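You operate a simulated robot arm through the tools that you are given. There is no shell and no other tool. Be economical: measure what you need, move in short steps, check, and stop when the job is done.

The job below is to be done with a simulated two-armed robot. You get a single attempt, and the scene is never put back.

TASK
Pick up the blank stack from the top of the grey bench with one hand, pass it to the other hand and put it on the cross belt. Take the pink leaflet and leave it on top of the grey pad. Push the core drawer shut. Take the white leaflet stack and put it on the top of the dark cabinet. Take the board scraps on the black belt and put it away on the top of the steel table. Take the crumpled film on the black belt and put it away on the top of the steel table. Put the blue test strip on the black belt away on the top of the silver table. Fetch the pink leaflet stack and set it on the top of the long cabinet. The order is free. Set down upright: blank stack.
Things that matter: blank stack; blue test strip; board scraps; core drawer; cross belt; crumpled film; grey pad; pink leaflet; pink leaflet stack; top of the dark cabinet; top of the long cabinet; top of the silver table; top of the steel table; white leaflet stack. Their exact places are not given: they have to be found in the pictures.

The check looks at the end state, three seconds after you hand in, the way a careful person would. Anything else that was tipped, shoved, dropped, spilled or broken makes it a failure.

THE ROBOT
Two 6-joint arms with two-finger parallel grippers on one trunk, on a base that drives. Base frame: it is fixed to the floor where the robot stands at the start and does not move with it; the origin is under the middle of the robot, x ahead of it, y to its left, z up; the surface under the hand at the start is at about z = 0.8. Readings come in m, degrees, newtons and seconds.
The left shoulder is at the start at [0.08, 0.216, 1.55], the right one opposite. With the tool pointing down near the work surface each hand reaches from about 0.1 to 0.68 m from the robot's upright axis, wherever it stands, measured 20 degrees to its own side. Places, roughly: blank stack [0.5, 0.25, 0.75]; blue test strip (7x3x3 cm) [5.2, 2, 0.9]; board scraps (17x6x4 cm) [4.7, 2.4, 0.9]; core drawer [-0.3, -3.8, 0.8]; cross belt [4.1, 1.2, 0.8]; crumpled film (7x6x6 cm) [5.1, 2.6, 0.9]; grey pad (9x6x5 cm) [-0.8, -4.1, 0.5]; pink leaflet (1x3x5 cm) [0.7, -1.3, 0.8]; pink leaflet stack (4x5x2 cm) [7.5, 9.9, 0.8]; top of the dark cabinet [8.3, 1, 1.1]; top of the long cabinet [3.7, 7.2, 1]; top of the silver table [-2.5, -2.1, 0.8]; top of the steel table [8.6, 5.4, 0.8]; white leaflet stack (4x5x2 cm) [4.2, 1.4, 0.9]. Payload 3.43 kg a hand.
The tool frame of a hand sits at the grasp point between the pads (the TCP): z along the fingers, y along the line on which they close. The tips reach 0.03 m beyond it. The gripper opens to 0.094 m. The fingers are 0.028 m wide and 0.01 m thick; the gripper's body (0.05 by 0.096 m) begins 0.055 m behind the TCP.
Orientation is that of the tool frame in the base frame, as a unit quaternion [x, y, z, w]. With the fingers straight down and closing along the base's y, the tool's x points along the base's -x, its y along +y and its z along -z.

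THE INTERFACE
- The arms move only by the tool play_rows. It takes "left_plan", "right_plan" or both (then of equal length, played together; a hand with none holds still); each is a list of rows, each a list of 7 numbers: the opening, from 0 (shut) to 1 (fully open), then the shift along the tool's x, y, z in units of 25 mm (1.0 is 25 mm), then the turn, a rotation vector about the tool's x, y, z in units of 5 degrees (1.0 is 5 degrees). In form: [[hand, tx, ty, tz, rx, ry, rz], ...]. A call has 1 to 10 rows; each row shifts and turns the commanded pose from where the row before left it, along the tool's axes as they then stand. A call with a number of a shift or a turn outside -1 to 1 is refused whole. A row lasts 0.2 s, in which the tool goes at most 0.05 m and 8.6 degrees; a call with a longer step from one row to the next is refused whole, and so is a gripper value outside its range. Where a pose cannot be reached the arm comes as near as it can. A force on the tool above 40 N (or 10 N above the force at the start of the call, whichever is more), or a blocked arm, ends the call early, and 0.2 s more pass. The fingers move at their own pace (about 0.072 m/s each) and stop on an object; they squeeze with about 27 N. The grip force told is the motor's: it shows also when the fingers shut on nothing. Time passes only in rows, and 0.2 s behind the last, so rows that do not move let the fingers close. It gives the time, the measured TCP pose, the force on the tool (base axes), the opening and the grip force at its end, in the units of the frame above (readings bear some noise), with the torque about the TCP (base axes, N m) and any sound that the robot's microphone picked up.
- Cameras (640 x 400 px; columns grow to the right, rows downward): "scene" is now at [0.0942, 0.0258, 1.6997]; the picture's right is [0.36, -0.93, 0.00], its down [-0.78, -0.30, -0.54] and it looks along [0.51, 0.20, -0.84] (base axes); focal length 275 px, centre (320, 200). "left" rides on the left gripper at [0.076, -0.014, -0.103] in its tool frame; the picture's right is [0.18, 0.98, 0.00], its down [-0.75, 0.14, -0.64] and it looks along [-0.63, 0.12, 0.77] (tool axes); focal length 243 px, centre (320, 200). "right" rides on the right gripper at [0.076, 0.014, -0.102] in its tool frame; the picture's right is [-0.18, 0.98, 0.00], its down [-0.75, -0.14, -0.64] and it looks along [-0.63, -0.12, 0.77] (tool axes); focal length 243 px, centre (320, 200).
- grab_frame(camera): a new picture of that camera. The clock stands still meanwhile.
- raise_lower(by): slides the trunk up (or, below 0, down) by that many m; the arms and the scene camera ride with it, the base frame stays. It gives what a move gives, with no picture.
- base_move(legs): drives the robot by 1 to 6 legs, each [ahead, left, turn to the left] in m, m and degrees, along the robot's own axes; the way and the turn of a leg run together, so that a leg with both is an arc; at most 1.5 m and 180 degrees a leg. The arms and the cameras ride along, it lands a little off, and it stops where it bumps. It gives what a move gives.
- aim_head(pan, tilt): turns the head with the scene camera to pan (to the left, within 86 degrees either way) and tilt (down, from -29 to 69), counted from straight ahead of the robot. It gives what a move gives.
- locate(camera, pixels): for up to 12 pixels [column, row] of the newest picture of that camera ("zoom" is the newest enlarged one), the place [x, y, z] in the base frame of the surface seen there, good to about 0.002 m. The clock stands still meanwhile.
- inspect(camera, box): a new picture of the part [left, top, right, bottom] of that camera's present view, enlarged. The clock stands still meanwhile.
- sign_off(): hands the job in; it is judged then, once.

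Go step by step. Measure first, check grasps and placings, and put right what went wrong. The budget is 322 turns and 196 pictures, counting those below and the enlarged ones. Unless the task says otherwise, let go and move clear before handing in, and close with one line.

The tools are called after "Emit:" by a JSON object that holds its "api" and its "payload". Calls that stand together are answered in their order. play_rows: Moves the arms, as the interface text tells. Its arguments: {"type":"object","properties":{"left_plan":{"type":"array"},"right_plan":{"type":"array"}},"required":[]} The other tools are called the same way: raise_lower (by) slides the trunk up or down; base_move (legs) drives the base; aim_head (pan, tilt) turns the head that bears the scene camera; grab_frame (camera) takes a picture; locate (camera, pixels) gives the place of the surface under pixels of a picture; inspect (camera, box) takes an enlarged picture of a part of a camera's view; sign_off () hands the job in.

At the start:

```text
time: 0.0
left_eef_pos: [0.3499, 0.3706, 0.976]
left_ee_rot: [0.0, 1.0, 0.0, -0.001]
left_force: [-0.1, 0.5, 0.2]
left_moment: [-0.01, 0.03, 0.02]
left_finger_gap: 0.0937
left_gripper_force: 0.0
right_eef_pos: [0.5607, -0.0208, 1.0299]
right_ee_rot: [0.0, 1.0, 0.0, -0.001]
right_force: [-0.2, -0.2, 0.2]
right_moment: [-0.01, 0.03, 0.02]
right_finger_gap: 0.094
right_gripper_force: 0.0
trunk travel left (down, up): [-0.78, 0.06]
robot x, y, heading: [-0.0004, 0.0039, -0.2]
head pan, tilt: [21.2, 57.0]
```

scene: 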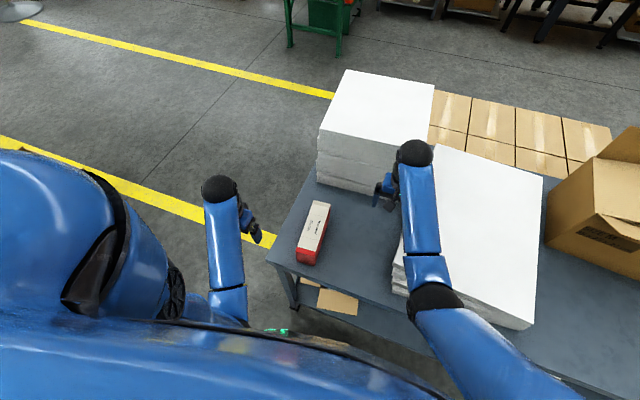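
right: 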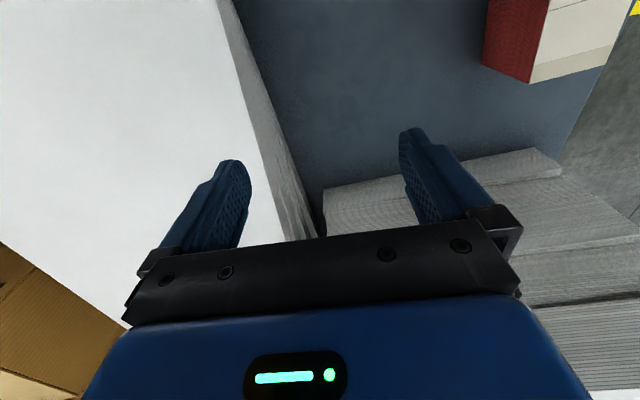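
left: 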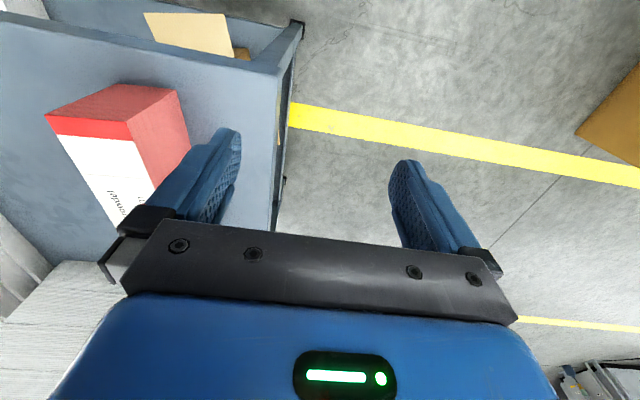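

The scene shows a white/red box around (313,232) and paper stacks; I'll measure these.

Emit:
{"api": "locate", "payload": {"camera": "scene", "pixels": [[320, 204], [313, 232], [303, 245], [307, 258], [325, 206], [300, 262], [280, 258], [380, 100], [345, 175], [480, 220], [292, 275], [330, 300]]}}

Emit:
{"api": "inspect", "payload": {"camera": "scene", "box": [240, 160, 400, 260]}}

```text
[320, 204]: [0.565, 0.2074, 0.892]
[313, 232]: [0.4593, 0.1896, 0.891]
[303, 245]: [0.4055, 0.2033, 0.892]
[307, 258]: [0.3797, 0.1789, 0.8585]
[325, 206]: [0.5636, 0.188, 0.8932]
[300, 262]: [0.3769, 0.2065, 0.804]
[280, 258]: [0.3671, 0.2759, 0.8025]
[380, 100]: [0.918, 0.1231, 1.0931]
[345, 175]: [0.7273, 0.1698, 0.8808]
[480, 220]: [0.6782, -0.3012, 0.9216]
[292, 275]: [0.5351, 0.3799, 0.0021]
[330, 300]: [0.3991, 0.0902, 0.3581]
```

```text
4.00 times, centred on (320, 210) of scene
```

zoom: 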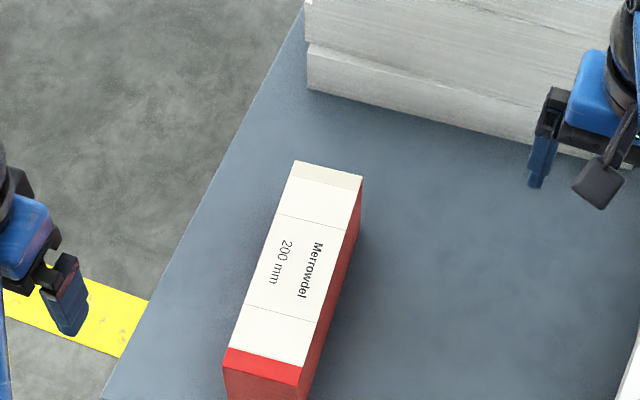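

The only graspable thing near is the white/red block 0.2 x 0.07 x 0.09 m. I'll look around to make sure and to learn the surroundings.

Emit:
{"api": "aim_head", "payload": {"pan": 0, "tilt": 20}}

Emit:
{"api": "grab_frame", "payload": {"camera": "scene"}}

Emit:
{"api": "aim_head", "payload": {"pan": 70, "tilt": 20}}

Emit:
{"api": "grab_frame", "payload": {"camera": "scene"}}

Emit:
{"api": "aim_head", "payload": {"pan": -70, "tilt": 20}}

Emit:
{"api": "grab_frame", "payload": {"camera": "scene"}}

Emit:
{"api": "inspect", "payload": {"camera": "left", "box": [0, 60, 240, 210]}}

```text
time: 1.0
left_eef_pos: [0.3491, 0.3713, 0.9761]
left_ee_rot: [0.0, 1.0, 0.0, 0.0]
left_force: [0.2, -0.2, 0.6]
left_moment: [0.0, 0.02, 0.02]
left_finger_gap: 0.0939
left_gripper_force: 0.0
right_eef_pos: [0.5609, -0.0212, 1.0311]
right_ee_rot: [0.0, 1.0, 0.0, 0.0]
right_force: [0.1, 0.2, 0.6]
right_moment: [-0.01, -0.01, 0.0]
right_finger_gap: 0.0942
right_gripper_force: 0.1
trunk travel left (down, up): [-0.78, 0.06]
robot x, y, heading: [-0.0008, 0.0004, -0.2]
head pan, tilt: [0.0, 20.0]
```

```text
191 pictures are left
```

scene: 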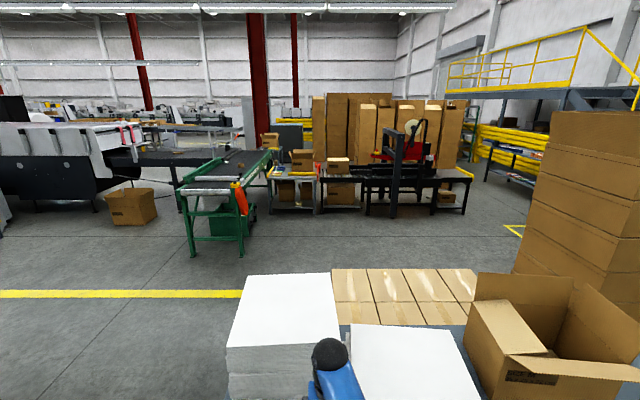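

```text
time: 2.4
left_eef_pos: [0.349, 0.3722, 0.9759]
left_ee_rot: [-0.001, 1.0, 0.0, 0.001]
left_force: [0.6, -0.6, -0.6]
left_moment: [0.0, 0.01, -0.02]
left_finger_gap: 0.0939
left_gripper_force: 0.1
right_eef_pos: [0.5609, -0.0216, 1.0307]
right_ee_rot: [0.0, 1.0, 0.0, 0.0]
right_force: [-0.1, 0.1, -0.3]
right_moment: [-0.03, 0.02, -0.01]
right_finger_gap: 0.094
right_gripper_force: 0.2
trunk travel left (down, up): [-0.78, 0.06]
robot x, y, heading: [0.0003, 0.0003, 0.1]
head pan, tilt: [70.0, 20.0]
```

```text
190 pictures are left
```

scene: 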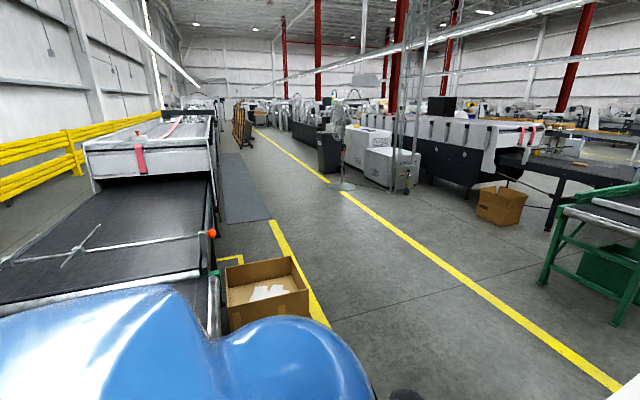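

```text
time: 4.7
left_eef_pos: [0.3492, 0.3709, 0.9758]
left_ee_rot: [0.0, 1.0, 0.0, 0.0]
left_force: [0.0, 0.5, 0.2]
left_moment: [-0.01, 0.0, -0.01]
left_finger_gap: 0.094
left_gripper_force: 0.1
right_eef_pos: [0.5606, -0.02, 1.03]
right_ee_rot: [0.0, 1.0, 0.0, 0.0]
right_force: [-0.6, 0.0, 0.4]
right_moment: [0.01, 0.02, 0.04]
right_finger_gap: 0.0941
right_gripper_force: 0.0
trunk travel left (down, up): [-0.78, 0.06]
robot x, y, heading: [-0.0014, 0.0014, 0.1]
head pan, tilt: [-70.0, 20.0]
```

```text
189 pictures are left
```

scene: 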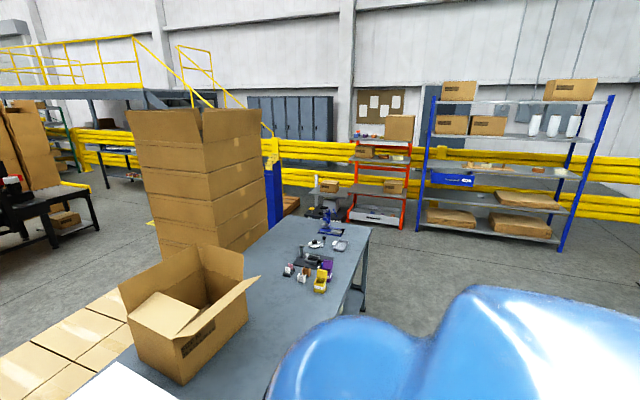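

```text
2.67 times, centred on (120, 135) of left
```

zoom: 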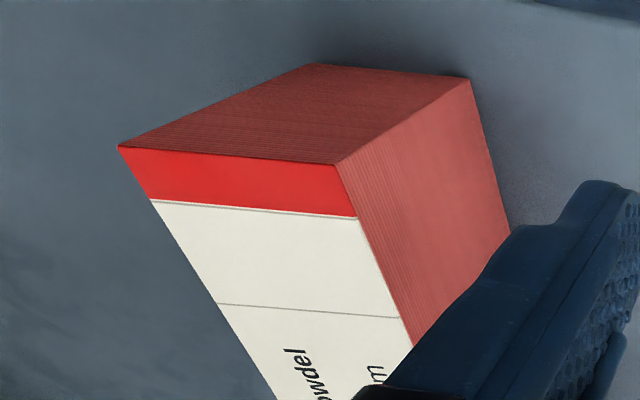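

The ridged red sides show this is the blank stack. I'll look straight back at it and measure its corners.

Emit:
{"api": "aim_head", "payload": {"pan": 21, "tilt": 57}}

Emit:
{"api": "inspect", "payload": {"camera": "scene", "box": [240, 180, 400, 280]}}

Emit:
{"api": "locate", "payload": {"camera": "zoom", "pixels": [[297, 86], [358, 98], [230, 268], [300, 285], [290, 180], [222, 322], [290, 338]]}}

```text
time: 6.3
left_eef_pos: [0.3494, 0.3708, 0.9752]
left_ee_rot: [0.0, 1.0, 0.0, 0.0]
left_force: [0.3, -0.3, -0.5]
left_moment: [0.0, -0.02, 0.05]
left_finger_gap: 0.094
left_gripper_force: 0.1
right_eef_pos: [0.5605, -0.0208, 1.0309]
right_ee_rot: [-0.001, 1.0, 0.0, 0.001]
right_force: [0.4, 0.3, 0.3]
right_moment: [0.03, 0.0, -0.04]
right_finger_gap: 0.0939
right_gripper_force: 0.1
trunk travel left (down, up): [-0.78, 0.06]
robot x, y, heading: [0.001, 0.0002, -0.0]
head pan, tilt: [21.0, 57.0]
```

```text
4.00 times, centred on (320, 230) of scene
```

zoom: 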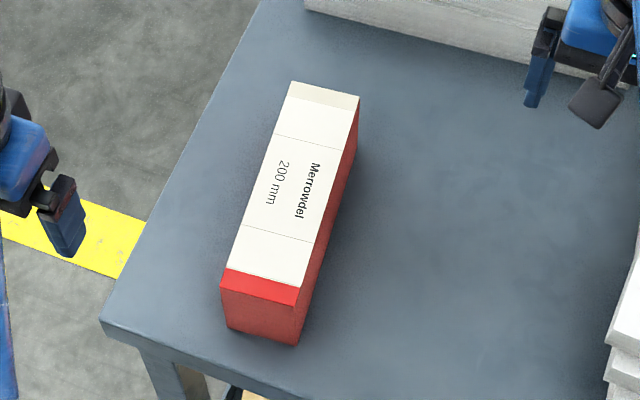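

```text
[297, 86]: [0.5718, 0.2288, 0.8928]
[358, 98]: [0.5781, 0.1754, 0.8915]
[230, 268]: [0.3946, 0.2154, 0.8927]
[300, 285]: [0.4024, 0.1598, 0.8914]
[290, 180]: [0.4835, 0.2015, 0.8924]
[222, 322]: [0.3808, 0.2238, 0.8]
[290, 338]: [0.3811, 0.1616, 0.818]
```

Stack: centre ≈ (0.482, 0.194), yaw ≈ +5°, width ≈ 0.057, top 0.892. Left hand goes above the point a little nearer than centre.

Emit:
{"api": "play_rows", "payload": {"left_plan": [[1, -0.49, -0.9, 0, 0, 0, 0], [1, -0.49, -0.9, 0, 0, 0, 0], [1, -0.49, -0.9, 0, 0, 0, 0], [1, -0.49, -0.9, 0, 0, 0, 0], [1, -0.49, -0.9, 0, 0, 0, 0], [1, -0.49, -0.9, 0, 0, 0, 0], [1, -0.49, -0.9, 0, 0, 0, 0], [1, -0.49, -0.9, 0, 0, 0, 0], [1, 0, 0, 0, 0, 0, -1], [1, 0, 0, 0, 0, 0, 0]]}}

Emit:
{"api": "grab_frame", "payload": {"camera": "left"}}

```text
time: 8.5
left_eef_pos: [0.4471, 0.1915, 0.9748]
left_ee_rot: [-0.045, 0.999, 0.0, 0.0]
left_force: [0.0, 0.4, 0.3]
left_moment: [0.0, 0.01, 0.03]
left_finger_gap: 0.0941
left_gripper_force: 0.0
right_eef_pos: [0.5604, -0.0198, 1.0298]
right_ee_rot: [0.0, 1.0, 0.001, 0.0]
right_force: [0.0, -0.1, -0.5]
right_moment: [0.02, -0.01, 0.02]
right_finger_gap: 0.0939
right_gripper_force: 0.1
trunk travel left (down, up): [-0.78, 0.06]
robot x, y, heading: [-0.0018, 0.0018, -0.1]
head pan, tilt: [21.0, 57.0]
```

```text
186 pictures are left
```

left: 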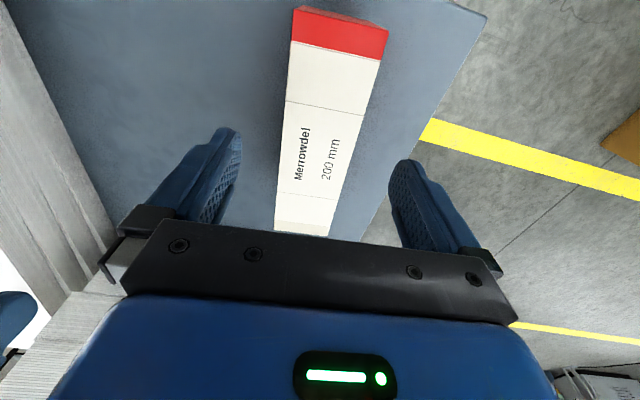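

Aligned; descend 0.115 m and close.

Emit:
{"api": "play_rows", "payload": {"left_plan": [[1, 0, 0, 0.92, 0, 0, 0], [1, 0, 0, 0.92, 0, 0, 0], [1, 0, 0, 0.92, 0, 0, 0], [1, 0, 0, 0.92, 0, 0, 0], [1, 0, 0, 0.92, 0, 0, 0], [0, 0, 0, 0, 0, 0, 0], [0, 0, 0, 0, 0, 0, 0], [0, 0, 0, 0, 0, 0, 0], [0, 0, 0, -0.5, 0, 0, 0], [0, 0, 0, -0.5, 0, 0, 0]]}}

Emit:
{"api": "grab_frame", "payload": {"camera": "left"}}

```text
time: 10.7
left_eef_pos: [0.4481, 0.1899, 0.8858]
left_ee_rot: [-0.043, 0.999, 0.0, 0.0]
left_force: [0.0, -0.6, -6.2]
left_moment: [-0.02, 0.23, 0.03]
left_finger_gap: 0.0662
left_gripper_force: 26.8
right_eef_pos: [0.5613, -0.0192, 1.0293]
right_ee_rot: [0.0, 1.0, 0.0, 0.001]
right_force: [0.5, -0.3, 0.1]
right_moment: [0.01, 0.01, -0.01]
right_finger_gap: 0.094
right_gripper_force: 0.0
trunk travel left (down, up): [-0.78, 0.06]
robot x, y, heading: [0.0015, -0.0025, 0.1]
head pan, tilt: [21.0, 57.0]
```

```text
185 pictures are left
```

left: 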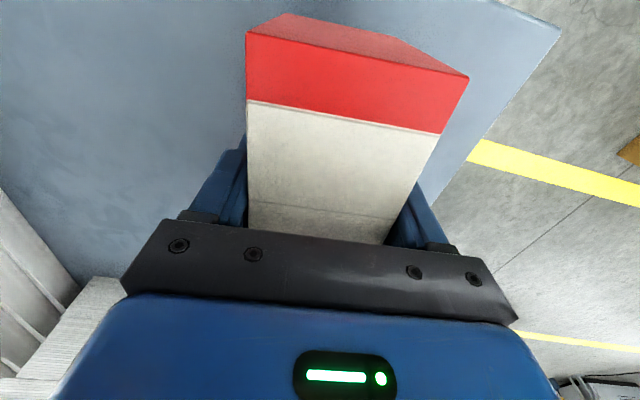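

Held firmly (6.2 N, level). Lift it while the right hand moves aside.

Emit:
{"api": "play_rows", "payload": {"left_plan": [[0, 0, 0, -0.95, 0, 0, 0], [0, 0, 0, -0.95, 0, 0, 0], [0, 0, 0, -0.95, 0, 0, 0], [0, 0, 0, -0.95, 0, 0, 0], [0, 0, 0, -0.95, 0, 0, 0], [0, 0, 0, -0.95, 0, 0, 0], [0, 0, 0, -0.95, 0, 0, 0], [0, 0, 0, 0, 0, 0, 1], [0, 0, 0, 0, 0, 0, 1], [0, 0, 0, 0, 0, 0, 1]], "right_plan": [[1, 0.8, -0.9, -0.5, 0, 0, 0], [1, 0.8, -0.9, -0.5, 0, 0, 0], [1, 0.8, -0.9, -0.5, 0, 0, 0], [1, 0.8, -0.9, -0.5, 0, 0, 0], [1, 0.8, -0.9, -0.5, 0, 0, 0], [1, 0.8, -0.9, -0.5, 0, 0, 0], [1, 0.8, -0.9, -0.5, 0, 0, 0], [1, 0, 0, 0, 0, 0, 1], [1, 0, 0, 0, 0, 0, 1], [1, 0, 0, 0, 0, 0, 1]]}}

Emit:
{"api": "play_rows", "payload": {"left_plan": [[0, 0, 0, 0, 0, 0, 1], [0, 0, 0, 0, 0, 0, 1], [0, 0, 0, 0, 0, 0, 1], [0, 0, 0, 0, 0, 0, 1], [0, 0, 0, 0, 0, 0, 1], [0, 0, 0, 0, 0, 0, 1], [0, 0, 0, 0, 0, 0, 1], [0, 0, 0, 0, 0, 0, 1], [0, 0, 0, 0, 0, 0, 1], [0, 0, 0, 0, 0, 0, 1]], "right_plan": [[1, 0, 0, 0, 0, 0, 1], [1, 0, 0, 0, 0, 0, 1], [1, 0, 0, 0, 0, 0, 1], [1, 0, 0, 0, 0, 0, 1], [1, 0, 0, 0, 0, 0, 1], [1, 0, 0, 0, 0, 0, 1], [1, 0, 0, 0, 0, 0, 1], [1, 0, 0, 0, 0, 0, 1], [1, 0, 0, 0, 0, 0, 1], [1, 0, 0, 0, 0, 0, 1]]}}

```text
time: 12.9
left_eef_pos: [0.4516, 0.1916, 0.9884]
left_ee_rot: [0.087, 0.996, 0.0, 0.001]
left_force: [-0.5, 0.6, -8.1]
left_moment: [0.04, 0.25, -0.01]
left_finger_gap: 0.0663
left_gripper_force: 27.2
left hand out of reach, approached as far as the arm can: row 5, 6, 7
right_eef_pos: [0.4705, -0.1654, 0.9926]
right_ee_rot: [0.132, 0.991, 0.0, 0.001]
right_force: [-0.4, 0.8, 0.1]
right_moment: [0.01, 0.0, 0.0]
right_finger_gap: 0.094
right_gripper_force: 0.1
right hand out of reach, approached as far as the arm can: row 1, 2, 3, 4, 5, 6, 7
trunk travel left (down, up): [-0.78, 0.06]
robot x, y, heading: [0.0044, 0.0, -0.4]
head pan, tilt: [21.0, 57.0]
```

```text
time: 15.1
left_eef_pos: [0.452, 0.1905, 0.9876]
left_ee_rot: [0.5, 0.866, 0.001, 0.001]
left_force: [1.1, -0.2, -6.5]
left_moment: [0.18, 0.1, -0.04]
left_finger_gap: 0.0663
left_gripper_force: 27.1
right_eef_pos: [0.47, -0.1645, 0.9922]
right_ee_rot: [0.538, 0.843, 0.001, 0.002]
right_force: [-0.1, -0.1, 0.8]
right_moment: [-0.01, -0.02, -0.01]
right_finger_gap: 0.0941
right_gripper_force: 0.0
trunk travel left (down, up): [-0.78, 0.06]
robot x, y, heading: [-0.0052, -0.0016, -0.1]
head pan, tilt: [21.0, 57.0]
```

Left rotates fine. The right hand's camera should face outward, so I'll rotate it the other way while the left finishes its turn.

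Emit:
{"api": "play_rows", "payload": {"left_plan": [[0, 0, 0, 0, 0, 0, 1], [0, 0, 0, 0, 0, 0, 1], [0, 0, 0, 0, 0, 0, 1], [0, 0, 0, 0, 0, 0, 1], [0, 0, 0, 0, 0, 0, 1], [0, 0, 0, 0, 0, 0, 1], [0, 0, 0, 0, 0, 0, 0], [0, 0, 0, 0, 0, 0, 0], [0, 0, 0, 0, 0, 0, 0], [0, 0, 0, 0, 0, 0, 0]], "right_plan": [[1, 0, 0, 0, 0, 0, -1], [1, 0, 0, 0, 0, 0, -1], [1, 0, 0, 0, 0, 0, -1], [1, 0, 0, 0, 0, 0, -1], [1, 0, 0, 0, 0, 0, -1], [1, 0, 0, 0, 0, 0, -1], [1, 0, 0, 0, 0, 0, -1], [1, 0, 0, 0, 0, 0, -1], [1, 0, 0, 0, 0, 0, -1], [1, 0, 0, 0, 0, 0, -1]]}}

Emit:
{"api": "play_rows", "payload": {"right_plan": [[1, 0, 0, 0, 0, 0, -1], [1, 0, 0, 0, 0, 0, -1], [1, 0, 0, 0, 0, 0, -1], [1, 0, 0, 0, 0, 0, -1], [1, 0, 0, 0, 0, 0, -1], [1, 0, 0, 0, 0, 0, -1], [1, 0, 0, 0, 0, 0, -1], [1, 0, 0, 0, 0, 0, -1], [1, 0, 0, 0, 0, 0, -1], [1, 0, 0, 0, 0, 0, -1]]}}

Emit:
{"api": "play_rows", "payload": {"right_plan": [[1, 0, 0, 0, 0, 0, -1], [1, 0, 0, 0, 0, 0, -1], [1, 0, 0, 0, 0, 0, -1], [1, 0, 0, 0, 0, 0, -1], [1, 0, 0, 0, 0, 0, -1], [1, 0, 0, 0, 0, 0, -1], [1, 0, 0, 0, 0, 0, -1], [1, 0, 0, 0, 0, 0, -1], [1, 0, 0, 0, 0, 0, -1], [1, 0, 0, 0, 0, 0, -1]]}}

Emit:
{"api": "grab_frame", "payload": {"camera": "scene"}}

```text
time: 17.3
left_eef_pos: [0.4528, 0.1907, 0.9884]
left_ee_rot: [0.707, 0.707, 0.0, 0.001]
left_force: [0.3, -0.4, -7.8]
left_moment: [0.28, 0.02, -0.01]
left_finger_gap: 0.0664
left_gripper_force: 27.4
right_eef_pos: [0.4693, -0.1643, 0.9926]
right_ee_rot: [0.13, 0.992, 0.0, 0.0]
right_force: [0.1, 0.4, 0.0]
right_moment: [0.06, -0.01, 0.03]
right_finger_gap: 0.0938
right_gripper_force: 0.1
trunk travel left (down, up): [-0.78, 0.06]
robot x, y, heading: [-0.0001, 0.001, -0.1]
head pan, tilt: [21.0, 57.0]
```

```text
time: 19.5
left_eef_pos: [0.4517, 0.1903, 0.9866]
left_ee_rot: [0.708, 0.707, 0.0, 0.0]
left_force: [0.0, -0.2, -7.0]
left_moment: [0.22, -0.02, 0.01]
left_finger_gap: 0.0662
left_gripper_force: 27.0
right_eef_pos: [0.4715, -0.1642, 0.9915]
right_ee_rot: [-0.302, 0.953, -0.001, 0.001]
right_force: [-0.4, -0.2, -0.2]
right_moment: [-0.01, -0.03, -0.01]
right_finger_gap: 0.0938
right_gripper_force: 0.1
trunk travel left (down, up): [-0.78, 0.06]
robot x, y, heading: [-0.0013, 0.0026, -0.1]
head pan, tilt: [21.0, 57.0]
```

```text
time: 21.7
left_eef_pos: [0.4523, 0.1903, 0.9876]
left_ee_rot: [0.707, 0.707, 0.0, 0.0]
left_force: [-0.6, -0.2, -6.8]
left_moment: [0.28, -0.02, -0.02]
left_finger_gap: 0.0664
left_gripper_force: 27.6
right_eef_pos: [0.4697, -0.1646, 0.9931]
right_ee_rot: [-0.676, 0.737, -0.001, 0.0]
right_force: [0.0, 0.5, -0.1]
right_moment: [-0.01, 0.0, 0.01]
right_finger_gap: 0.0942
right_gripper_force: 0.1
trunk travel left (down, up): [-0.78, 0.06]
robot x, y, heading: [-0.0018, -0.0003, -0.2]
head pan, tilt: [21.0, 57.0]
```

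```text
184 pictures are left
```

scene: 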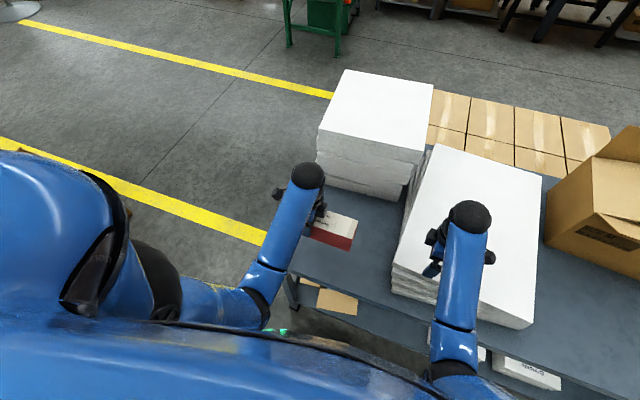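

Raise the trunk a bit for clearance over the paper pile, then bring the hands together in two steps.

Emit:
{"api": "raise_lower", "payload": {"by": 0.055}}

Emit:
{"api": "play_rows", "payload": {"left_plan": [[0, -0.7, 0, 0, 0, 0, 0], [0, -0.7, 0, 0, 0, 0, 0], [0, -0.7, 0, 0, 0, 0, 0], [0, -0.7, 0, 0, 0, 0, 0], [0, 0, 0, 0, 0, 0, 0], [0, 0, 0, 0, 0, 0, 0]], "right_plan": [[1, 0, 0, 0, 0, 0, -1], [1, 0, 0.36, 0.1, 0, 0, 0], [1, 0, 0.36, 0.1, 0, 0, 0], [1, -0.8, 0, 0, 0, 0, 0], [1, -0.8, 0, 0, 0, 0, 0], [1, -0.8, 0, 0, 0, 0, 0]]}}

Emit:
{"api": "grab_frame", "payload": {"camera": "right"}}

Emit:
{"api": "grab_frame", "payload": {"camera": "scene"}}

```text
time: 22.7
left_eef_pos: [0.4528, 0.1904, 1.0418]
left_ee_rot: [0.707, 0.707, 0.0, 0.0]
left_force: [-0.1, -0.7, -8.2]
left_moment: [0.26, 0.0, 0.03]
left_finger_gap: 0.0665
left_gripper_force: 27.1
right_eef_pos: [0.4694, -0.1646, 1.0467]
right_ee_rot: [-0.675, 0.737, 0.0, 0.0]
right_force: [0.2, -0.5, 0.4]
right_moment: [0.02, -0.02, 0.0]
right_finger_gap: 0.0938
right_gripper_force: 0.1
trunk travel left (down, up): [-0.835, 0.005]
robot x, y, heading: [-0.0045, -0.0003, 0.1]
head pan, tilt: [21.0, 57.0]
```

```text
time: 24.1
left_eef_pos: [0.4529, 0.12, 1.0419]
left_ee_rot: [0.707, 0.707, 0.0, 0.001]
left_force: [-0.3, -0.4, -6.6]
left_moment: [0.26, 0.01, -0.01]
left_finger_gap: 0.0665
left_gripper_force: 27.1
right_eef_pos: [0.4504, -0.1045, 1.0424]
right_ee_rot: [0.708, -0.707, 0.001, -0.001]
right_force: [0.6, -0.2, 0.5]
right_moment: [-0.03, 0.03, 0.02]
right_finger_gap: 0.0938
right_gripper_force: 0.2
trunk travel left (down, up): [-0.835, 0.005]
robot x, y, heading: [-0.0015, 0.0006, -0.1]
head pan, tilt: [21.0, 57.0]
```

```text
183 pictures are left
```

right: 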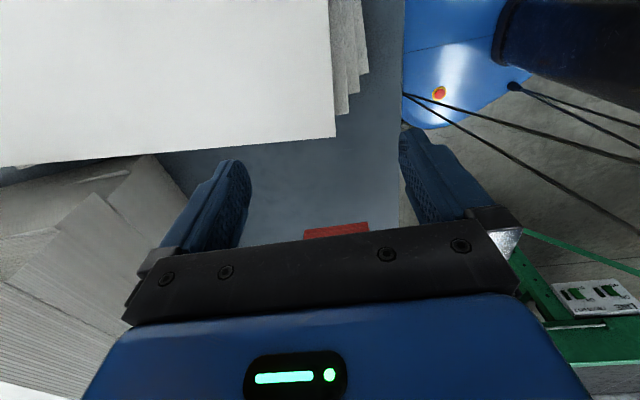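

```text
182 pictures are left
```

scene: 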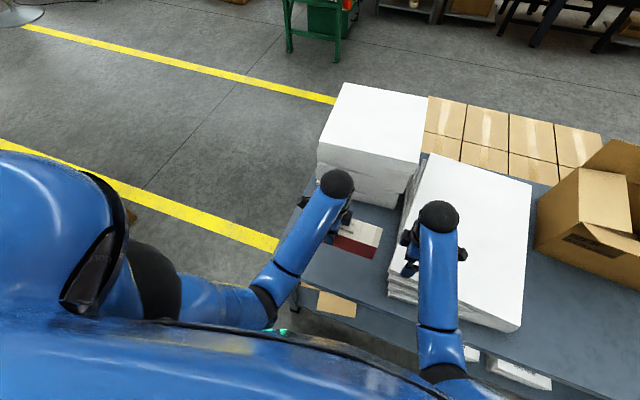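

Well aligned. Right slides along the stack 0.15 m, then closes.

Emit:
{"api": "play_rows", "payload": {"right_plan": [[1, -1, 0, 0, 0, 0, 0], [1, -1, 0, 0, 0, 0, 0], [1, -1, 0, 0, 0, 0, 0], [1, -1, 0, 0, 0, 0, 0], [1, -1, 0, 0, 0, 0, 0], [1, -1, 0, 0, 0, 0, 0]]}}

Emit:
{"api": "inspect", "payload": {"camera": "scene", "box": [270, 150, 510, 300]}}

```text
time: 25.5
left_eef_pos: [0.4542, 0.1273, 1.0399]
left_ee_rot: [0.702, 0.712, 0.002, -0.005]
left_force: [1.7, 4.2, -8.8]
left_moment: [0.05, 0.11, -0.02]
left_finger_gap: 0.0664
left_gripper_force: 27.0
right_eef_pos: [0.454, 0.0333, 1.0417]
right_ee_rot: [-0.705, 0.709, -0.002, -0.006]
right_force: [-0.8, -3.1, 1.6]
right_moment: [0.35, -0.05, 0.12]
right_finger_gap: 0.094
right_gripper_force: 0.0
trunk travel left (down, up): [-0.835, 0.005]
robot x, y, heading: [-0.0022, -0.0001, -0.0]
head pan, tilt: [21.0, 57.0]
stopped in row 6 (left hand): the force on the tool passed its limit at 69 N (the readings are from after the stop); the commanded pose is now the measured one
```

```text
2.67 times, centred on (390, 225) of scene
```

zoom: 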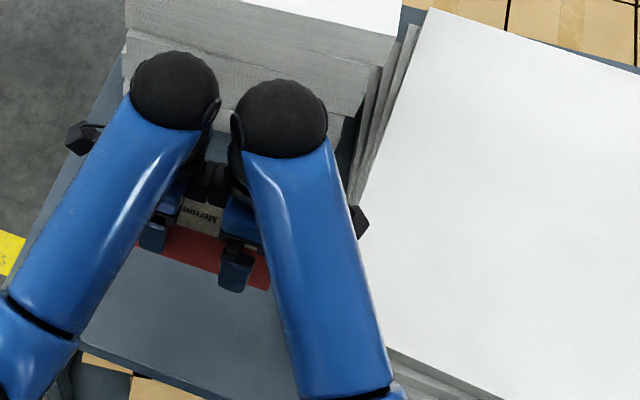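

The wrists touched at 0.094 m spacing. I'll back off, tilt the right hand outward 15°, then move closer.

Emit:
{"api": "play_rows", "payload": {"right_plan": [[1, 0.5, 0, 0, 0, 0, 0], [1, 0, 0, 0, 0, -1, 0], [1, 0, 0, 0, 0, -1, 0], [1, 0, 0, 0, 0, -1, 0], [1, -0.48, 0, 0.13, 0, 0, 0], [1, -0.48, 0, 0.13, 0, 0, 0], [1, -0.48, 0, 0.13, 0, 0, 0]]}}

Emit:
{"api": "inspect", "payload": {"camera": "scene", "box": [270, 150, 510, 300]}}

```text
time: 27.2
left_eef_pos: [0.4526, 0.1285, 1.0398]
left_ee_rot: [0.699, 0.715, 0.005, -0.008]
left_force: [0.1, 1.8, -6.7]
left_moment: [0.15, 0.02, -0.03]
left_finger_gap: 0.0662
left_gripper_force: 26.6
right_eef_pos: [0.4533, 0.052, 1.041]
right_ee_rot: [-0.699, 0.705, 0.088, 0.086]
right_force: [-0.2, -1.7, 0.6]
right_moment: [0.11, 0.03, 0.01]
right_finger_gap: 0.0939
right_gripper_force: 0.0
trunk travel left (down, up): [-0.835, 0.005]
robot x, y, heading: [-0.0034, 0.0019, 0.2]
head pan, tilt: [21.0, 57.0]
stopped in row 7 (left hand): the force on the tool passed its limit at 43 N (the readings are from after the stop); the commanded pose is now the measured one
```

```text
2.67 times, centred on (390, 225) of scene
```

zoom: 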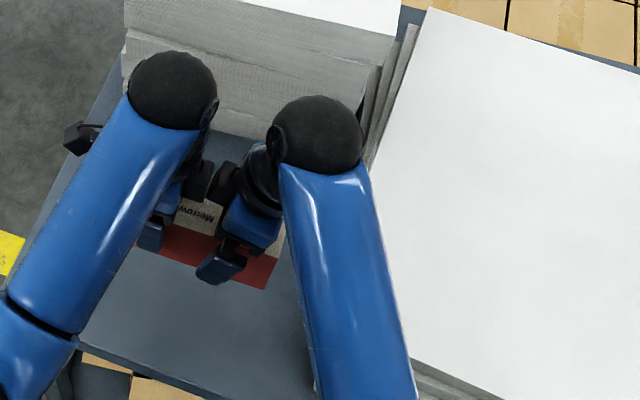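

Spacing is now 0.077 m, good enough; back off 3 mm, close the right hand.

Emit:
{"api": "play_rows", "payload": {"right_plan": [[1, 0.12, 0, -0.03, 0, 0, 0], [0, 0, 0, 0, 0, 0, 0], [0, 0, 0, 0, 0, 0, 0], [0, 0, 0, 0, 0, 0, 0], [0, 0, 0, 0, 0, 0, 0]]}}

Emit:
{"api": "inspect", "payload": {"camera": "scene", "box": [270, 150, 510, 300]}}

```text
time: 28.4
left_eef_pos: [0.4522, 0.1278, 1.0404]
left_ee_rot: [0.701, 0.713, 0.005, -0.007]
left_force: [-10.3, 0.1, -1.8]
left_moment: [-0.17, -0.12, -0.95]
left_finger_gap: 0.0664
left_gripper_force: 27.3
right_eef_pos: [0.4543, 0.0493, 1.0408]
right_ee_rot: [-0.698, 0.706, 0.088, 0.085]
right_force: [11.4, -0.8, -0.3]
right_moment: [0.03, 0.16, 0.04]
right_finger_gap: 0.067
right_gripper_force: 27.4
trunk travel left (down, up): [-0.835, 0.005]
robot x, y, heading: [0.003, -0.0006, 0.2]
head pan, tilt: [21.0, 57.0]
```

```text
2.67 times, centred on (390, 225) of scene
```

zoom: 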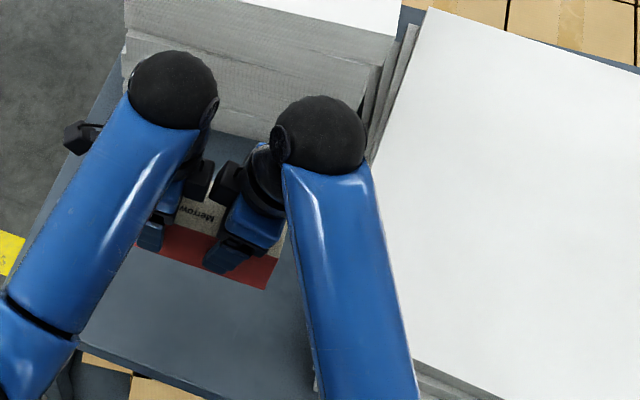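

Both hands hold it. Now the left opens and slides away along +y.

Emit:
{"api": "play_rows", "payload": {"left_plan": [[1, 0, 0, 0, 0, 0, 0], [1, 0, 0, 0, 0, 0, 0], [1, 0, 0, 0, 0, 0, 0], [1, 0.6, 0, 0, 0, 0, 0], [1, 0.9, 0, 0, 0, 0, 0], [1, 0.9, 0, 0, 0, 0, 0], [1, 0.9, 0, 0, 0, 0, 0], [1, 0.9, 0, 0, 0, 0, 0], [1, 0.9, 0, 0, 0, 0, 0], [1, 0.9, 0, 0, 0, 0, 0]]}}

Emit:
{"api": "inspect", "payload": {"camera": "scene", "box": [270, 150, 510, 300]}}

```text
time: 30.6
left_eef_pos: [0.4508, 0.2797, 1.043]
left_ee_rot: [0.7, 0.714, 0.005, -0.006]
left_force: [-0.5, 0.2, -0.3]
left_moment: [-0.02, 0.0, -0.04]
left_finger_gap: 0.094
left_gripper_force: 0.2
right_eef_pos: [0.4533, 0.0486, 1.0401]
right_ee_rot: [-0.699, 0.704, 0.088, 0.085]
right_force: [1.3, -0.4, 0.2]
right_moment: [-0.34, -0.02, -0.02]
right_finger_gap: 0.0667
right_gripper_force: 26.4
trunk travel left (down, up): [-0.835, 0.005]
robot x, y, heading: [-0.0019, 0.0005, 0.0]
head pan, tilt: [21.0, 57.0]
```

```text
2.67 times, centred on (390, 225) of scene
```

zoom: 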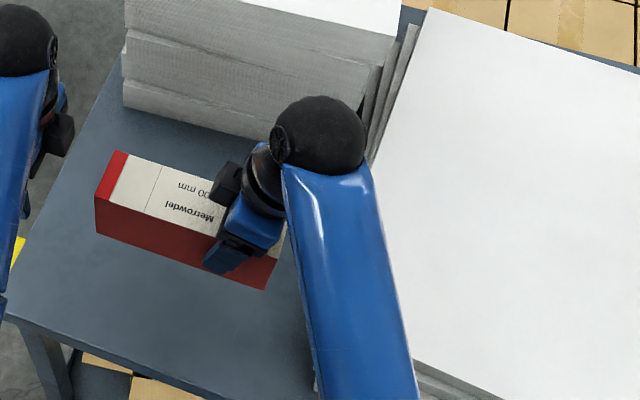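

Handover succeeded. Now look ahead toward the belts and measure.

Emit:
{"api": "aim_head", "payload": {"pan": 20, "tilt": 12}}

Emit:
{"api": "inspect", "payload": {"camera": "scene", "box": [200, 80, 520, 280]}}

Emit:
{"api": "locate", "payload": {"camera": "zoom", "pixels": [[320, 200], [400, 200], [480, 180], [450, 250], [300, 230], [200, 180], [250, 300], [100, 300], [520, 250], [350, 330], [560, 140], [150, 200]]}}

```text
time: 31.7
left_eef_pos: [0.4498, 0.2785, 1.0426]
left_ee_rot: [0.7, 0.714, 0.005, -0.006]
left_force: [-0.2, -0.1, 0.4]
left_moment: [-0.01, -0.02, 0.02]
left_finger_gap: 0.0942
left_gripper_force: 0.0
right_eef_pos: [0.4533, 0.0492, 1.0416]
right_ee_rot: [-0.699, 0.705, 0.088, 0.085]
right_force: [0.1, 0.2, 1.5]
right_moment: [-0.35, 0.04, 0.0]
right_finger_gap: 0.0667
right_gripper_force: 26.9
trunk travel left (down, up): [-0.835, 0.005]
robot x, y, heading: [0.0024, -0.004, 0.0]
head pan, tilt: [20.0, 12.0]
```

```text
2.00 times, centred on (360, 180) of scene
```

zoom: 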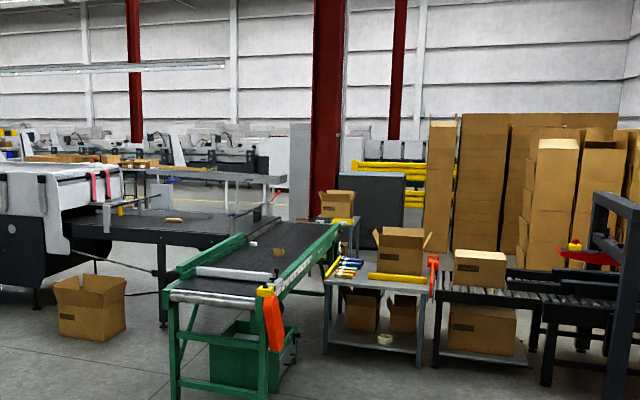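

```text
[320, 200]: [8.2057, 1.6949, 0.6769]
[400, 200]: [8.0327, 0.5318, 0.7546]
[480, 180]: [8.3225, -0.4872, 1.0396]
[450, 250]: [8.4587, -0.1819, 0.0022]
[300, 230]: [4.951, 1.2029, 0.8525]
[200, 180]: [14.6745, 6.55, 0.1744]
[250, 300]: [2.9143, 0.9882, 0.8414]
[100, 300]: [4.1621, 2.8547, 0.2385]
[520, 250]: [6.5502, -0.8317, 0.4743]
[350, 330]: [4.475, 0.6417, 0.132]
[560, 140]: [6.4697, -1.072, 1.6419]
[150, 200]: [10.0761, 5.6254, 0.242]
```

The green-framed belt is the cross belt (surface ~0.82–0.85). I'll locate its edges and the black belt's.

Emit:
{"api": "locate", "payload": {"camera": "zoom", "pixels": [[180, 290], [262, 290], [245, 235], [335, 227], [277, 253], [253, 245], [200, 262], [175, 220], [270, 207], [110, 235], [165, 250], [90, 255]]}}

Emit:
{"api": "inspect", "payload": {"camera": "scene", "box": [220, 170, 380, 270]}}

```text
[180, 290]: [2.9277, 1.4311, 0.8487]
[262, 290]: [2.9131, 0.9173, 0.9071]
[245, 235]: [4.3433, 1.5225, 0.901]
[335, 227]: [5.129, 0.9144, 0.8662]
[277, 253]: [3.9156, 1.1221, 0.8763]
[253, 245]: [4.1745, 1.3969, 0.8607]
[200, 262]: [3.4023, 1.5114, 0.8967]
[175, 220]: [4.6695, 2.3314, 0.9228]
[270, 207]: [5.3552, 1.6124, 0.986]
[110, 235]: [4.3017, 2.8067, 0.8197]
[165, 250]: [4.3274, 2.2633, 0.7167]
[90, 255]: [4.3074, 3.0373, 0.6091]
```

```text
4.00 times, centred on (300, 220) of scene
```

zoom: 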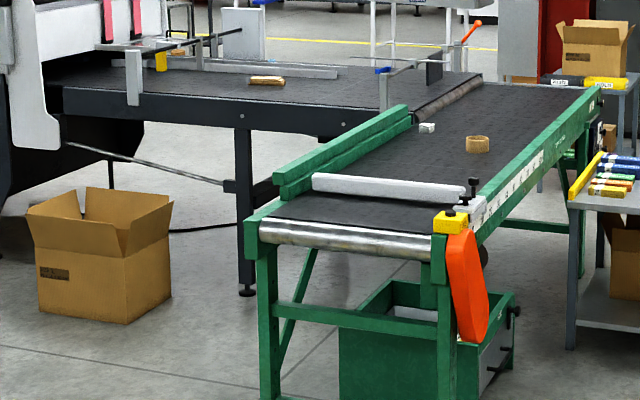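

White stack at [4.17,1.40] by the left rail; scraps at [4.67,2.33]. Check my left side before driving.

Emit:
{"api": "aim_head", "payload": {"pan": 70, "tilt": 35}}

Emit:
{"api": "grab_frame", "payload": {"camera": "scene"}}

Emit:
{"api": "locate", "payload": {"camera": "scene", "pixels": [[220, 180], [240, 240], [310, 240], [250, 170], [210, 100], [330, 160], [480, 130], [560, 230], [200, 230], [100, 200], [300, 150], [420, 250]]}}

```text
time: 32.9
left_eef_pos: [0.4504, 0.2778, 1.0423]
left_ee_rot: [0.699, 0.715, 0.004, -0.005]
left_force: [0.6, -0.6, -0.9]
left_moment: [0.01, 0.0, 0.0]
left_finger_gap: 0.094
left_gripper_force: 0.1
right_eef_pos: [0.4543, 0.0494, 1.0417]
right_ee_rot: [-0.698, 0.705, 0.089, 0.085]
right_force: [-0.2, -0.3, 0.2]
right_moment: [-0.33, 0.02, -0.01]
right_finger_gap: 0.0666
right_gripper_force: 26.5
trunk travel left (down, up): [-0.835, 0.005]
robot x, y, heading: [-0.0004, 0.0019, -0.0]
head pan, tilt: [70.0, 35.0]
```

```text
175 pictures are left
```

scene: 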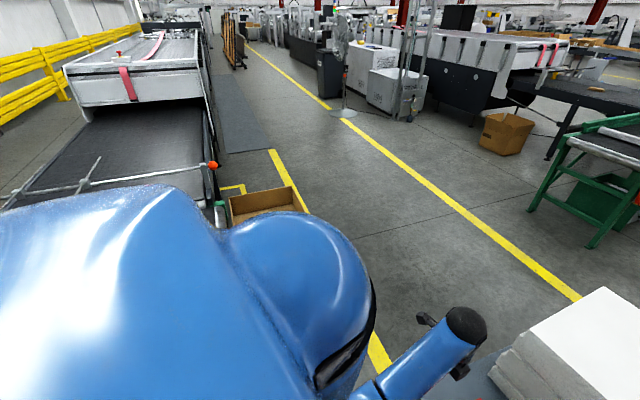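

```text
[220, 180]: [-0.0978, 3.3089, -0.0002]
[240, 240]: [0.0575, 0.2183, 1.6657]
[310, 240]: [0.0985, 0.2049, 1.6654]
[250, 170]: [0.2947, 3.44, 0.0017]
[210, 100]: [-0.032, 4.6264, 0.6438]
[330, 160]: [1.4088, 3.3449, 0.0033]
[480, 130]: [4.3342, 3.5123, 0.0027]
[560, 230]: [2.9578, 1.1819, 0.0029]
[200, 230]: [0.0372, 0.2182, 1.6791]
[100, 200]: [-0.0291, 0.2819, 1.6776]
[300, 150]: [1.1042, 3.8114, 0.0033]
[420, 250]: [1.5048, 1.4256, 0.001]
```

The floor to my front-left is free. Back off slightly, slide left, go ahead.

Emit:
{"api": "base_move", "payload": {"legs": [[-0.15, 0, 0], [0, 0.95, 0], [1.3, 0, 0], [0.6, 0.3, 0]]}}

Emit:
{"api": "aim_head", "payload": {"pan": 10, "tilt": 30}}

Emit:
{"api": "grab_frame", "payload": {"camera": "scene"}}

```text
time: 37.5
left_eef_pos: [0.3433, 0.9214, 1.0483]
left_ee_rot: [0.724, 0.689, 0.011, 0.0]
left_force: [-0.5, 0.5, -0.7]
left_moment: [0.02, 0.0, -0.02]
left_finger_gap: 0.0942
left_gripper_force: 0.0
right_eef_pos: [0.3299, 0.6916, 1.0475]
right_ee_rot: [-0.674, 0.728, 0.08, 0.093]
right_force: [0.3, 0.5, -7.6]
right_moment: [-0.36, 0.03, 0.03]
right_finger_gap: 0.0664
right_gripper_force: 27.0
trunk travel left (down, up): [-0.835, 0.005]
robot x, y, heading: [-0.1062, 0.6751, -4.1]
head pan, tilt: [70.0, 35.0]
stopped in leg 2: the robot was blocked; the commanded pose is now the measured one
```

```text
time: 38.8
left_eef_pos: [0.361, 0.925, 1.0448]
left_ee_rot: [0.728, 0.685, 0.007, -0.004]
left_force: [0.2, 0.3, -0.2]
left_moment: [-0.03, 0.02, 0.01]
left_finger_gap: 0.0939
left_gripper_force: 0.1
right_eef_pos: [0.3456, 0.6942, 1.0435]
right_ee_rot: [-0.669, 0.733, 0.083, 0.089]
right_force: [0.0, 0.4, -7.6]
right_moment: [-0.33, 0.06, 0.01]
right_finger_gap: 0.0665
right_gripper_force: 27.2
trunk travel left (down, up): [-0.835, 0.005]
robot x, y, heading: [-0.107, 0.6831, -4.8]
head pan, tilt: [10.0, 30.0]
```

```text
174 pictures are left
```

scene: 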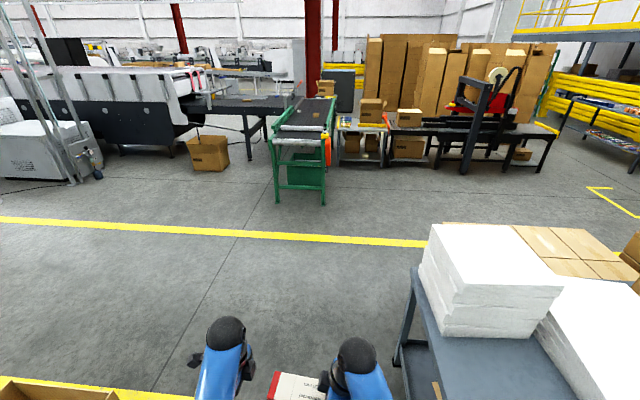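

Blocked at y≈0.68; check what is at my left.

Emit:
{"api": "aim_head", "payload": {"pan": 55, "tilt": 50}}

Emit:
{"api": "grab_frame", "payload": {"camera": "scene"}}

Emit:
{"api": "locate", "payload": {"camera": "scene", "pixels": [[232, 192], [300, 200], [250, 160], [340, 240], [400, 330], [180, 150]]}}

```text
time: 39.9
left_eef_pos: [0.3607, 0.9221, 1.0449]
left_ee_rot: [0.728, 0.686, 0.007, -0.004]
left_force: [-0.3, -0.3, 0.0]
left_moment: [0.02, -0.02, 0.02]
left_finger_gap: 0.0939
left_gripper_force: 0.0
right_eef_pos: [0.3453, 0.6935, 1.0434]
right_ee_rot: [-0.67, 0.732, 0.084, 0.09]
right_force: [0.0, 0.3, -8.1]
right_moment: [-0.37, 0.07, -0.02]
right_finger_gap: 0.0664
right_gripper_force: 26.7
trunk travel left (down, up): [-0.835, 0.005]
robot x, y, heading: [-0.1059, 0.6801, -5.0]
head pan, tilt: [55.0, 50.0]
```

```text
173 pictures are left
```

scene: 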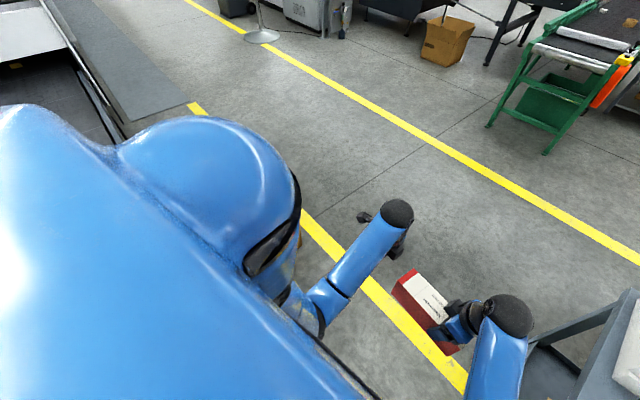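

```text
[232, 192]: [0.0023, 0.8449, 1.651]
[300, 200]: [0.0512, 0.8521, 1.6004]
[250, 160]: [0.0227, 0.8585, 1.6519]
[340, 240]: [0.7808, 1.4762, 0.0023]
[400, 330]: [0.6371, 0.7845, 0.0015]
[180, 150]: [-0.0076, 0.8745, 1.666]
```

Emit:
{"api": "aim_head", "payload": {"pan": 30, "tilt": 55}}

Emit:
{"api": "grab_frame", "payload": {"camera": "scene"}}

Emit:
{"api": "grab_frame", "payload": {"camera": "left"}}

```text
time: 40.8
left_eef_pos: [0.3581, 0.9229, 1.0456]
left_ee_rot: [0.727, 0.686, 0.008, -0.004]
left_force: [-0.5, -0.7, 0.3]
left_moment: [0.0, -0.01, 0.02]
left_finger_gap: 0.0939
left_gripper_force: 0.1
right_eef_pos: [0.3444, 0.695, 1.0435]
right_ee_rot: [-0.67, 0.732, 0.083, 0.09]
right_force: [0.3, -0.6, -6.8]
right_moment: [-0.34, 0.05, 0.0]
right_finger_gap: 0.0661
right_gripper_force: 26.9
trunk travel left (down, up): [-0.835, 0.005]
robot x, y, heading: [-0.1058, 0.6819, -4.4]
head pan, tilt: [30.0, 55.0]
```

```text
172 pictures are left
```

scene: 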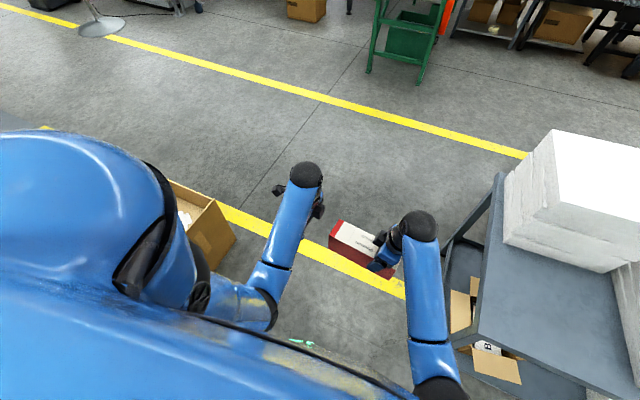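

```text
171 pictures are left
```

left: 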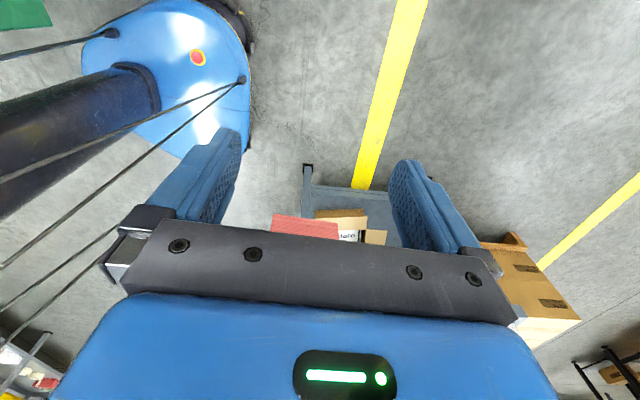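

Emit:
{"api": "locate", "payload": {"camera": "scene", "pixels": [[234, 238], [212, 205], [180, 185], [215, 265], [478, 345], [498, 178], [440, 262], [500, 340]]}}

Emit:
{"api": "locate", "payload": {"camera": "left", "pixels": [[200, 60], [245, 30], [245, 100], [300, 70], [110, 80], [380, 60]]}}

```text
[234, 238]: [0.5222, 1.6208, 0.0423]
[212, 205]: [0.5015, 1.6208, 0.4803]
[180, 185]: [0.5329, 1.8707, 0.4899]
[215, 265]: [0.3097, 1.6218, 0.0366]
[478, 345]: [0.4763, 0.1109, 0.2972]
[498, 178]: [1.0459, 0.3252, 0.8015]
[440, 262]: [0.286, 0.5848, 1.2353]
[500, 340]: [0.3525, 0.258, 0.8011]
```

```text
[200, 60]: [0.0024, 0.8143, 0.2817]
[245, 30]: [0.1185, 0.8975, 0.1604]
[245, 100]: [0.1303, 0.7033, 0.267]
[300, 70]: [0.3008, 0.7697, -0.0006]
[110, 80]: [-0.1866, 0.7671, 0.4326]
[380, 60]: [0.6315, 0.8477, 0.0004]
```

Base reaches only ~0.25 m ahead; the obstacle is to the left rear. Go forward and slightly left in a diagonal.

Emit:
{"api": "base_move", "payload": {"legs": [[0.3, 0.08, 0], [0.4, 0.2, 4]]}}

```text
time: 45.1
left_eef_pos: [1.0423, 1.189, 1.0466]
left_ee_rot: [0.703, 0.711, 0.009, -0.004]
left_force: [-0.2, 0.6, 0.1]
left_moment: [0.01, -0.02, 0.02]
left_finger_gap: 0.0937
left_gripper_force: 0.0
right_eef_pos: [1.0452, 0.9598, 1.045]
right_ee_rot: [-0.696, 0.708, 0.085, 0.088]
right_force: [0.6, 0.1, -7.3]
right_moment: [-0.32, -0.01, 0.03]
right_finger_gap: 0.0664
right_gripper_force: 27.0
trunk travel left (down, up): [-0.835, 0.005]
robot x, y, heading: [0.6013, 0.9159, -0.3]
head pan, tilt: [30.0, 55.0]
```

Emit:
{"api": "base_move", "payload": {"legs": [[1.0, 1.1, 0], [1.4, 0.1, 0]]}}

Emit:
{"api": "base_move", "payload": {"legs": [[0.4, 0, -45], [0, 0, -45]]}}

Emit:
{"api": "aim_head", "payload": {"pan": 20, "tilt": 45}}

Emit:
{"api": "grab_frame", "payload": {"camera": "scene"}}

```text
time: 59.1
left_eef_pos: [3.4871, 2.3089, 1.0444]
left_ee_rot: [0.713, 0.702, 0.008, -0.003]
left_force: [-0.1, 0.3, 0.5]
left_moment: [0.01, 0.0, 0.0]
left_finger_gap: 0.0943
left_gripper_force: 0.0
right_eef_pos: [3.483, 2.0798, 1.0437]
right_ee_rot: [-0.685, 0.718, 0.085, 0.089]
right_force: [-0.4, -0.3, -7.2]
right_moment: [-0.34, 0.0, 0.0]
right_finger_gap: 0.0664
right_gripper_force: 26.8
trunk travel left (down, up): [-0.835, 0.005]
robot x, y, heading: [3.0345, 2.0486, -2.1]
head pan, tilt: [30.0, 55.0]
```

```text
time: 63.6
left_eef_pos: [3.6536, 1.4387, 1.0461]
left_ee_rot: [1.0, -0.002, 0.008, 0.003]
left_force: [-0.7, -0.3, -0.4]
left_moment: [-0.01, -0.04, 0.0]
left_finger_gap: 0.0939
left_gripper_force: 0.0
right_eef_pos: [3.4234, 1.4409, 1.0441]
right_ee_rot: [0.017, 0.992, -0.002, 0.121]
right_force: [-0.7, -0.4, -7.3]
right_moment: [0.01, 0.36, 0.01]
right_finger_gap: 0.0663
right_gripper_force: 27.1
trunk travel left (down, up): [-0.835, 0.005]
robot x, y, heading: [3.3862, 1.8857, -91.3]
head pan, tilt: [30.0, 55.0]
```

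```text
time: 64.4
left_eef_pos: [3.6546, 1.4393, 1.045]
left_ee_rot: [1.0, -0.002, 0.008, 0.003]
left_force: [-0.5, 0.0, -0.4]
left_moment: [0.0, 0.02, 0.03]
left_finger_gap: 0.0938
left_gripper_force: 0.0
right_eef_pos: [3.4235, 1.4411, 1.0444]
right_ee_rot: [0.018, 0.992, -0.002, 0.121]
right_force: [0.3, 0.1, -6.8]
right_moment: [-0.01, 0.34, -0.01]
right_finger_gap: 0.0664
right_gripper_force: 26.5
trunk travel left (down, up): [-0.835, 0.005]
robot x, y, heading: [3.387, 1.891, -91.6]
head pan, tilt: [20.0, 45.0]
```

```text
170 pictures are left
```

scene: 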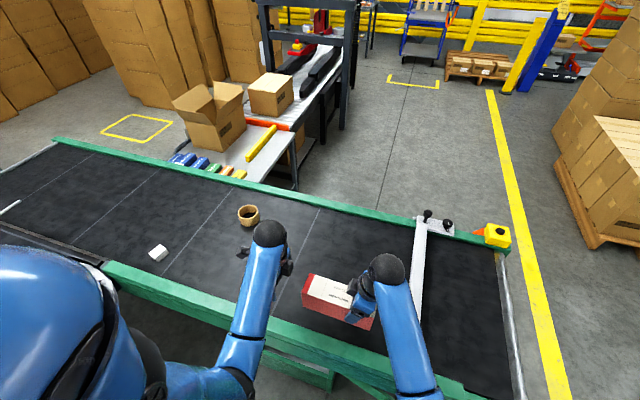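

Excellent position. Measure belt surface and objects.

Emit:
{"api": "locate", "payload": {"camera": "scene", "pixels": [[300, 250], [330, 235], [380, 230], [120, 262], [200, 295], [158, 253], [248, 215], [415, 260], [225, 190], [330, 325], [310, 310], [250, 235]]}}

Emit:
{"api": "grab_frame", "payload": {"camera": "left"}}

```text
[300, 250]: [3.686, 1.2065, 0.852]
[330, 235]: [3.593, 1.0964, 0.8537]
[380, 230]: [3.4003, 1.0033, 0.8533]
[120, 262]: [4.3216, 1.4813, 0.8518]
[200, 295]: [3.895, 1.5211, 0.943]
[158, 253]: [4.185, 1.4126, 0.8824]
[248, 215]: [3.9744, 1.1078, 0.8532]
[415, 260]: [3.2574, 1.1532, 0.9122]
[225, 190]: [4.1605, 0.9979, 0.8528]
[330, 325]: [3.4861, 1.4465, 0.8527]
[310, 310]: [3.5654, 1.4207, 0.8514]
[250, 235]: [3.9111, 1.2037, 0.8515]
```

```text
169 pictures are left
```

left: 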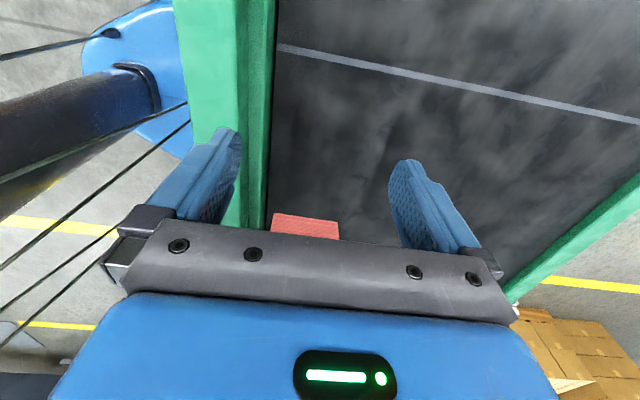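

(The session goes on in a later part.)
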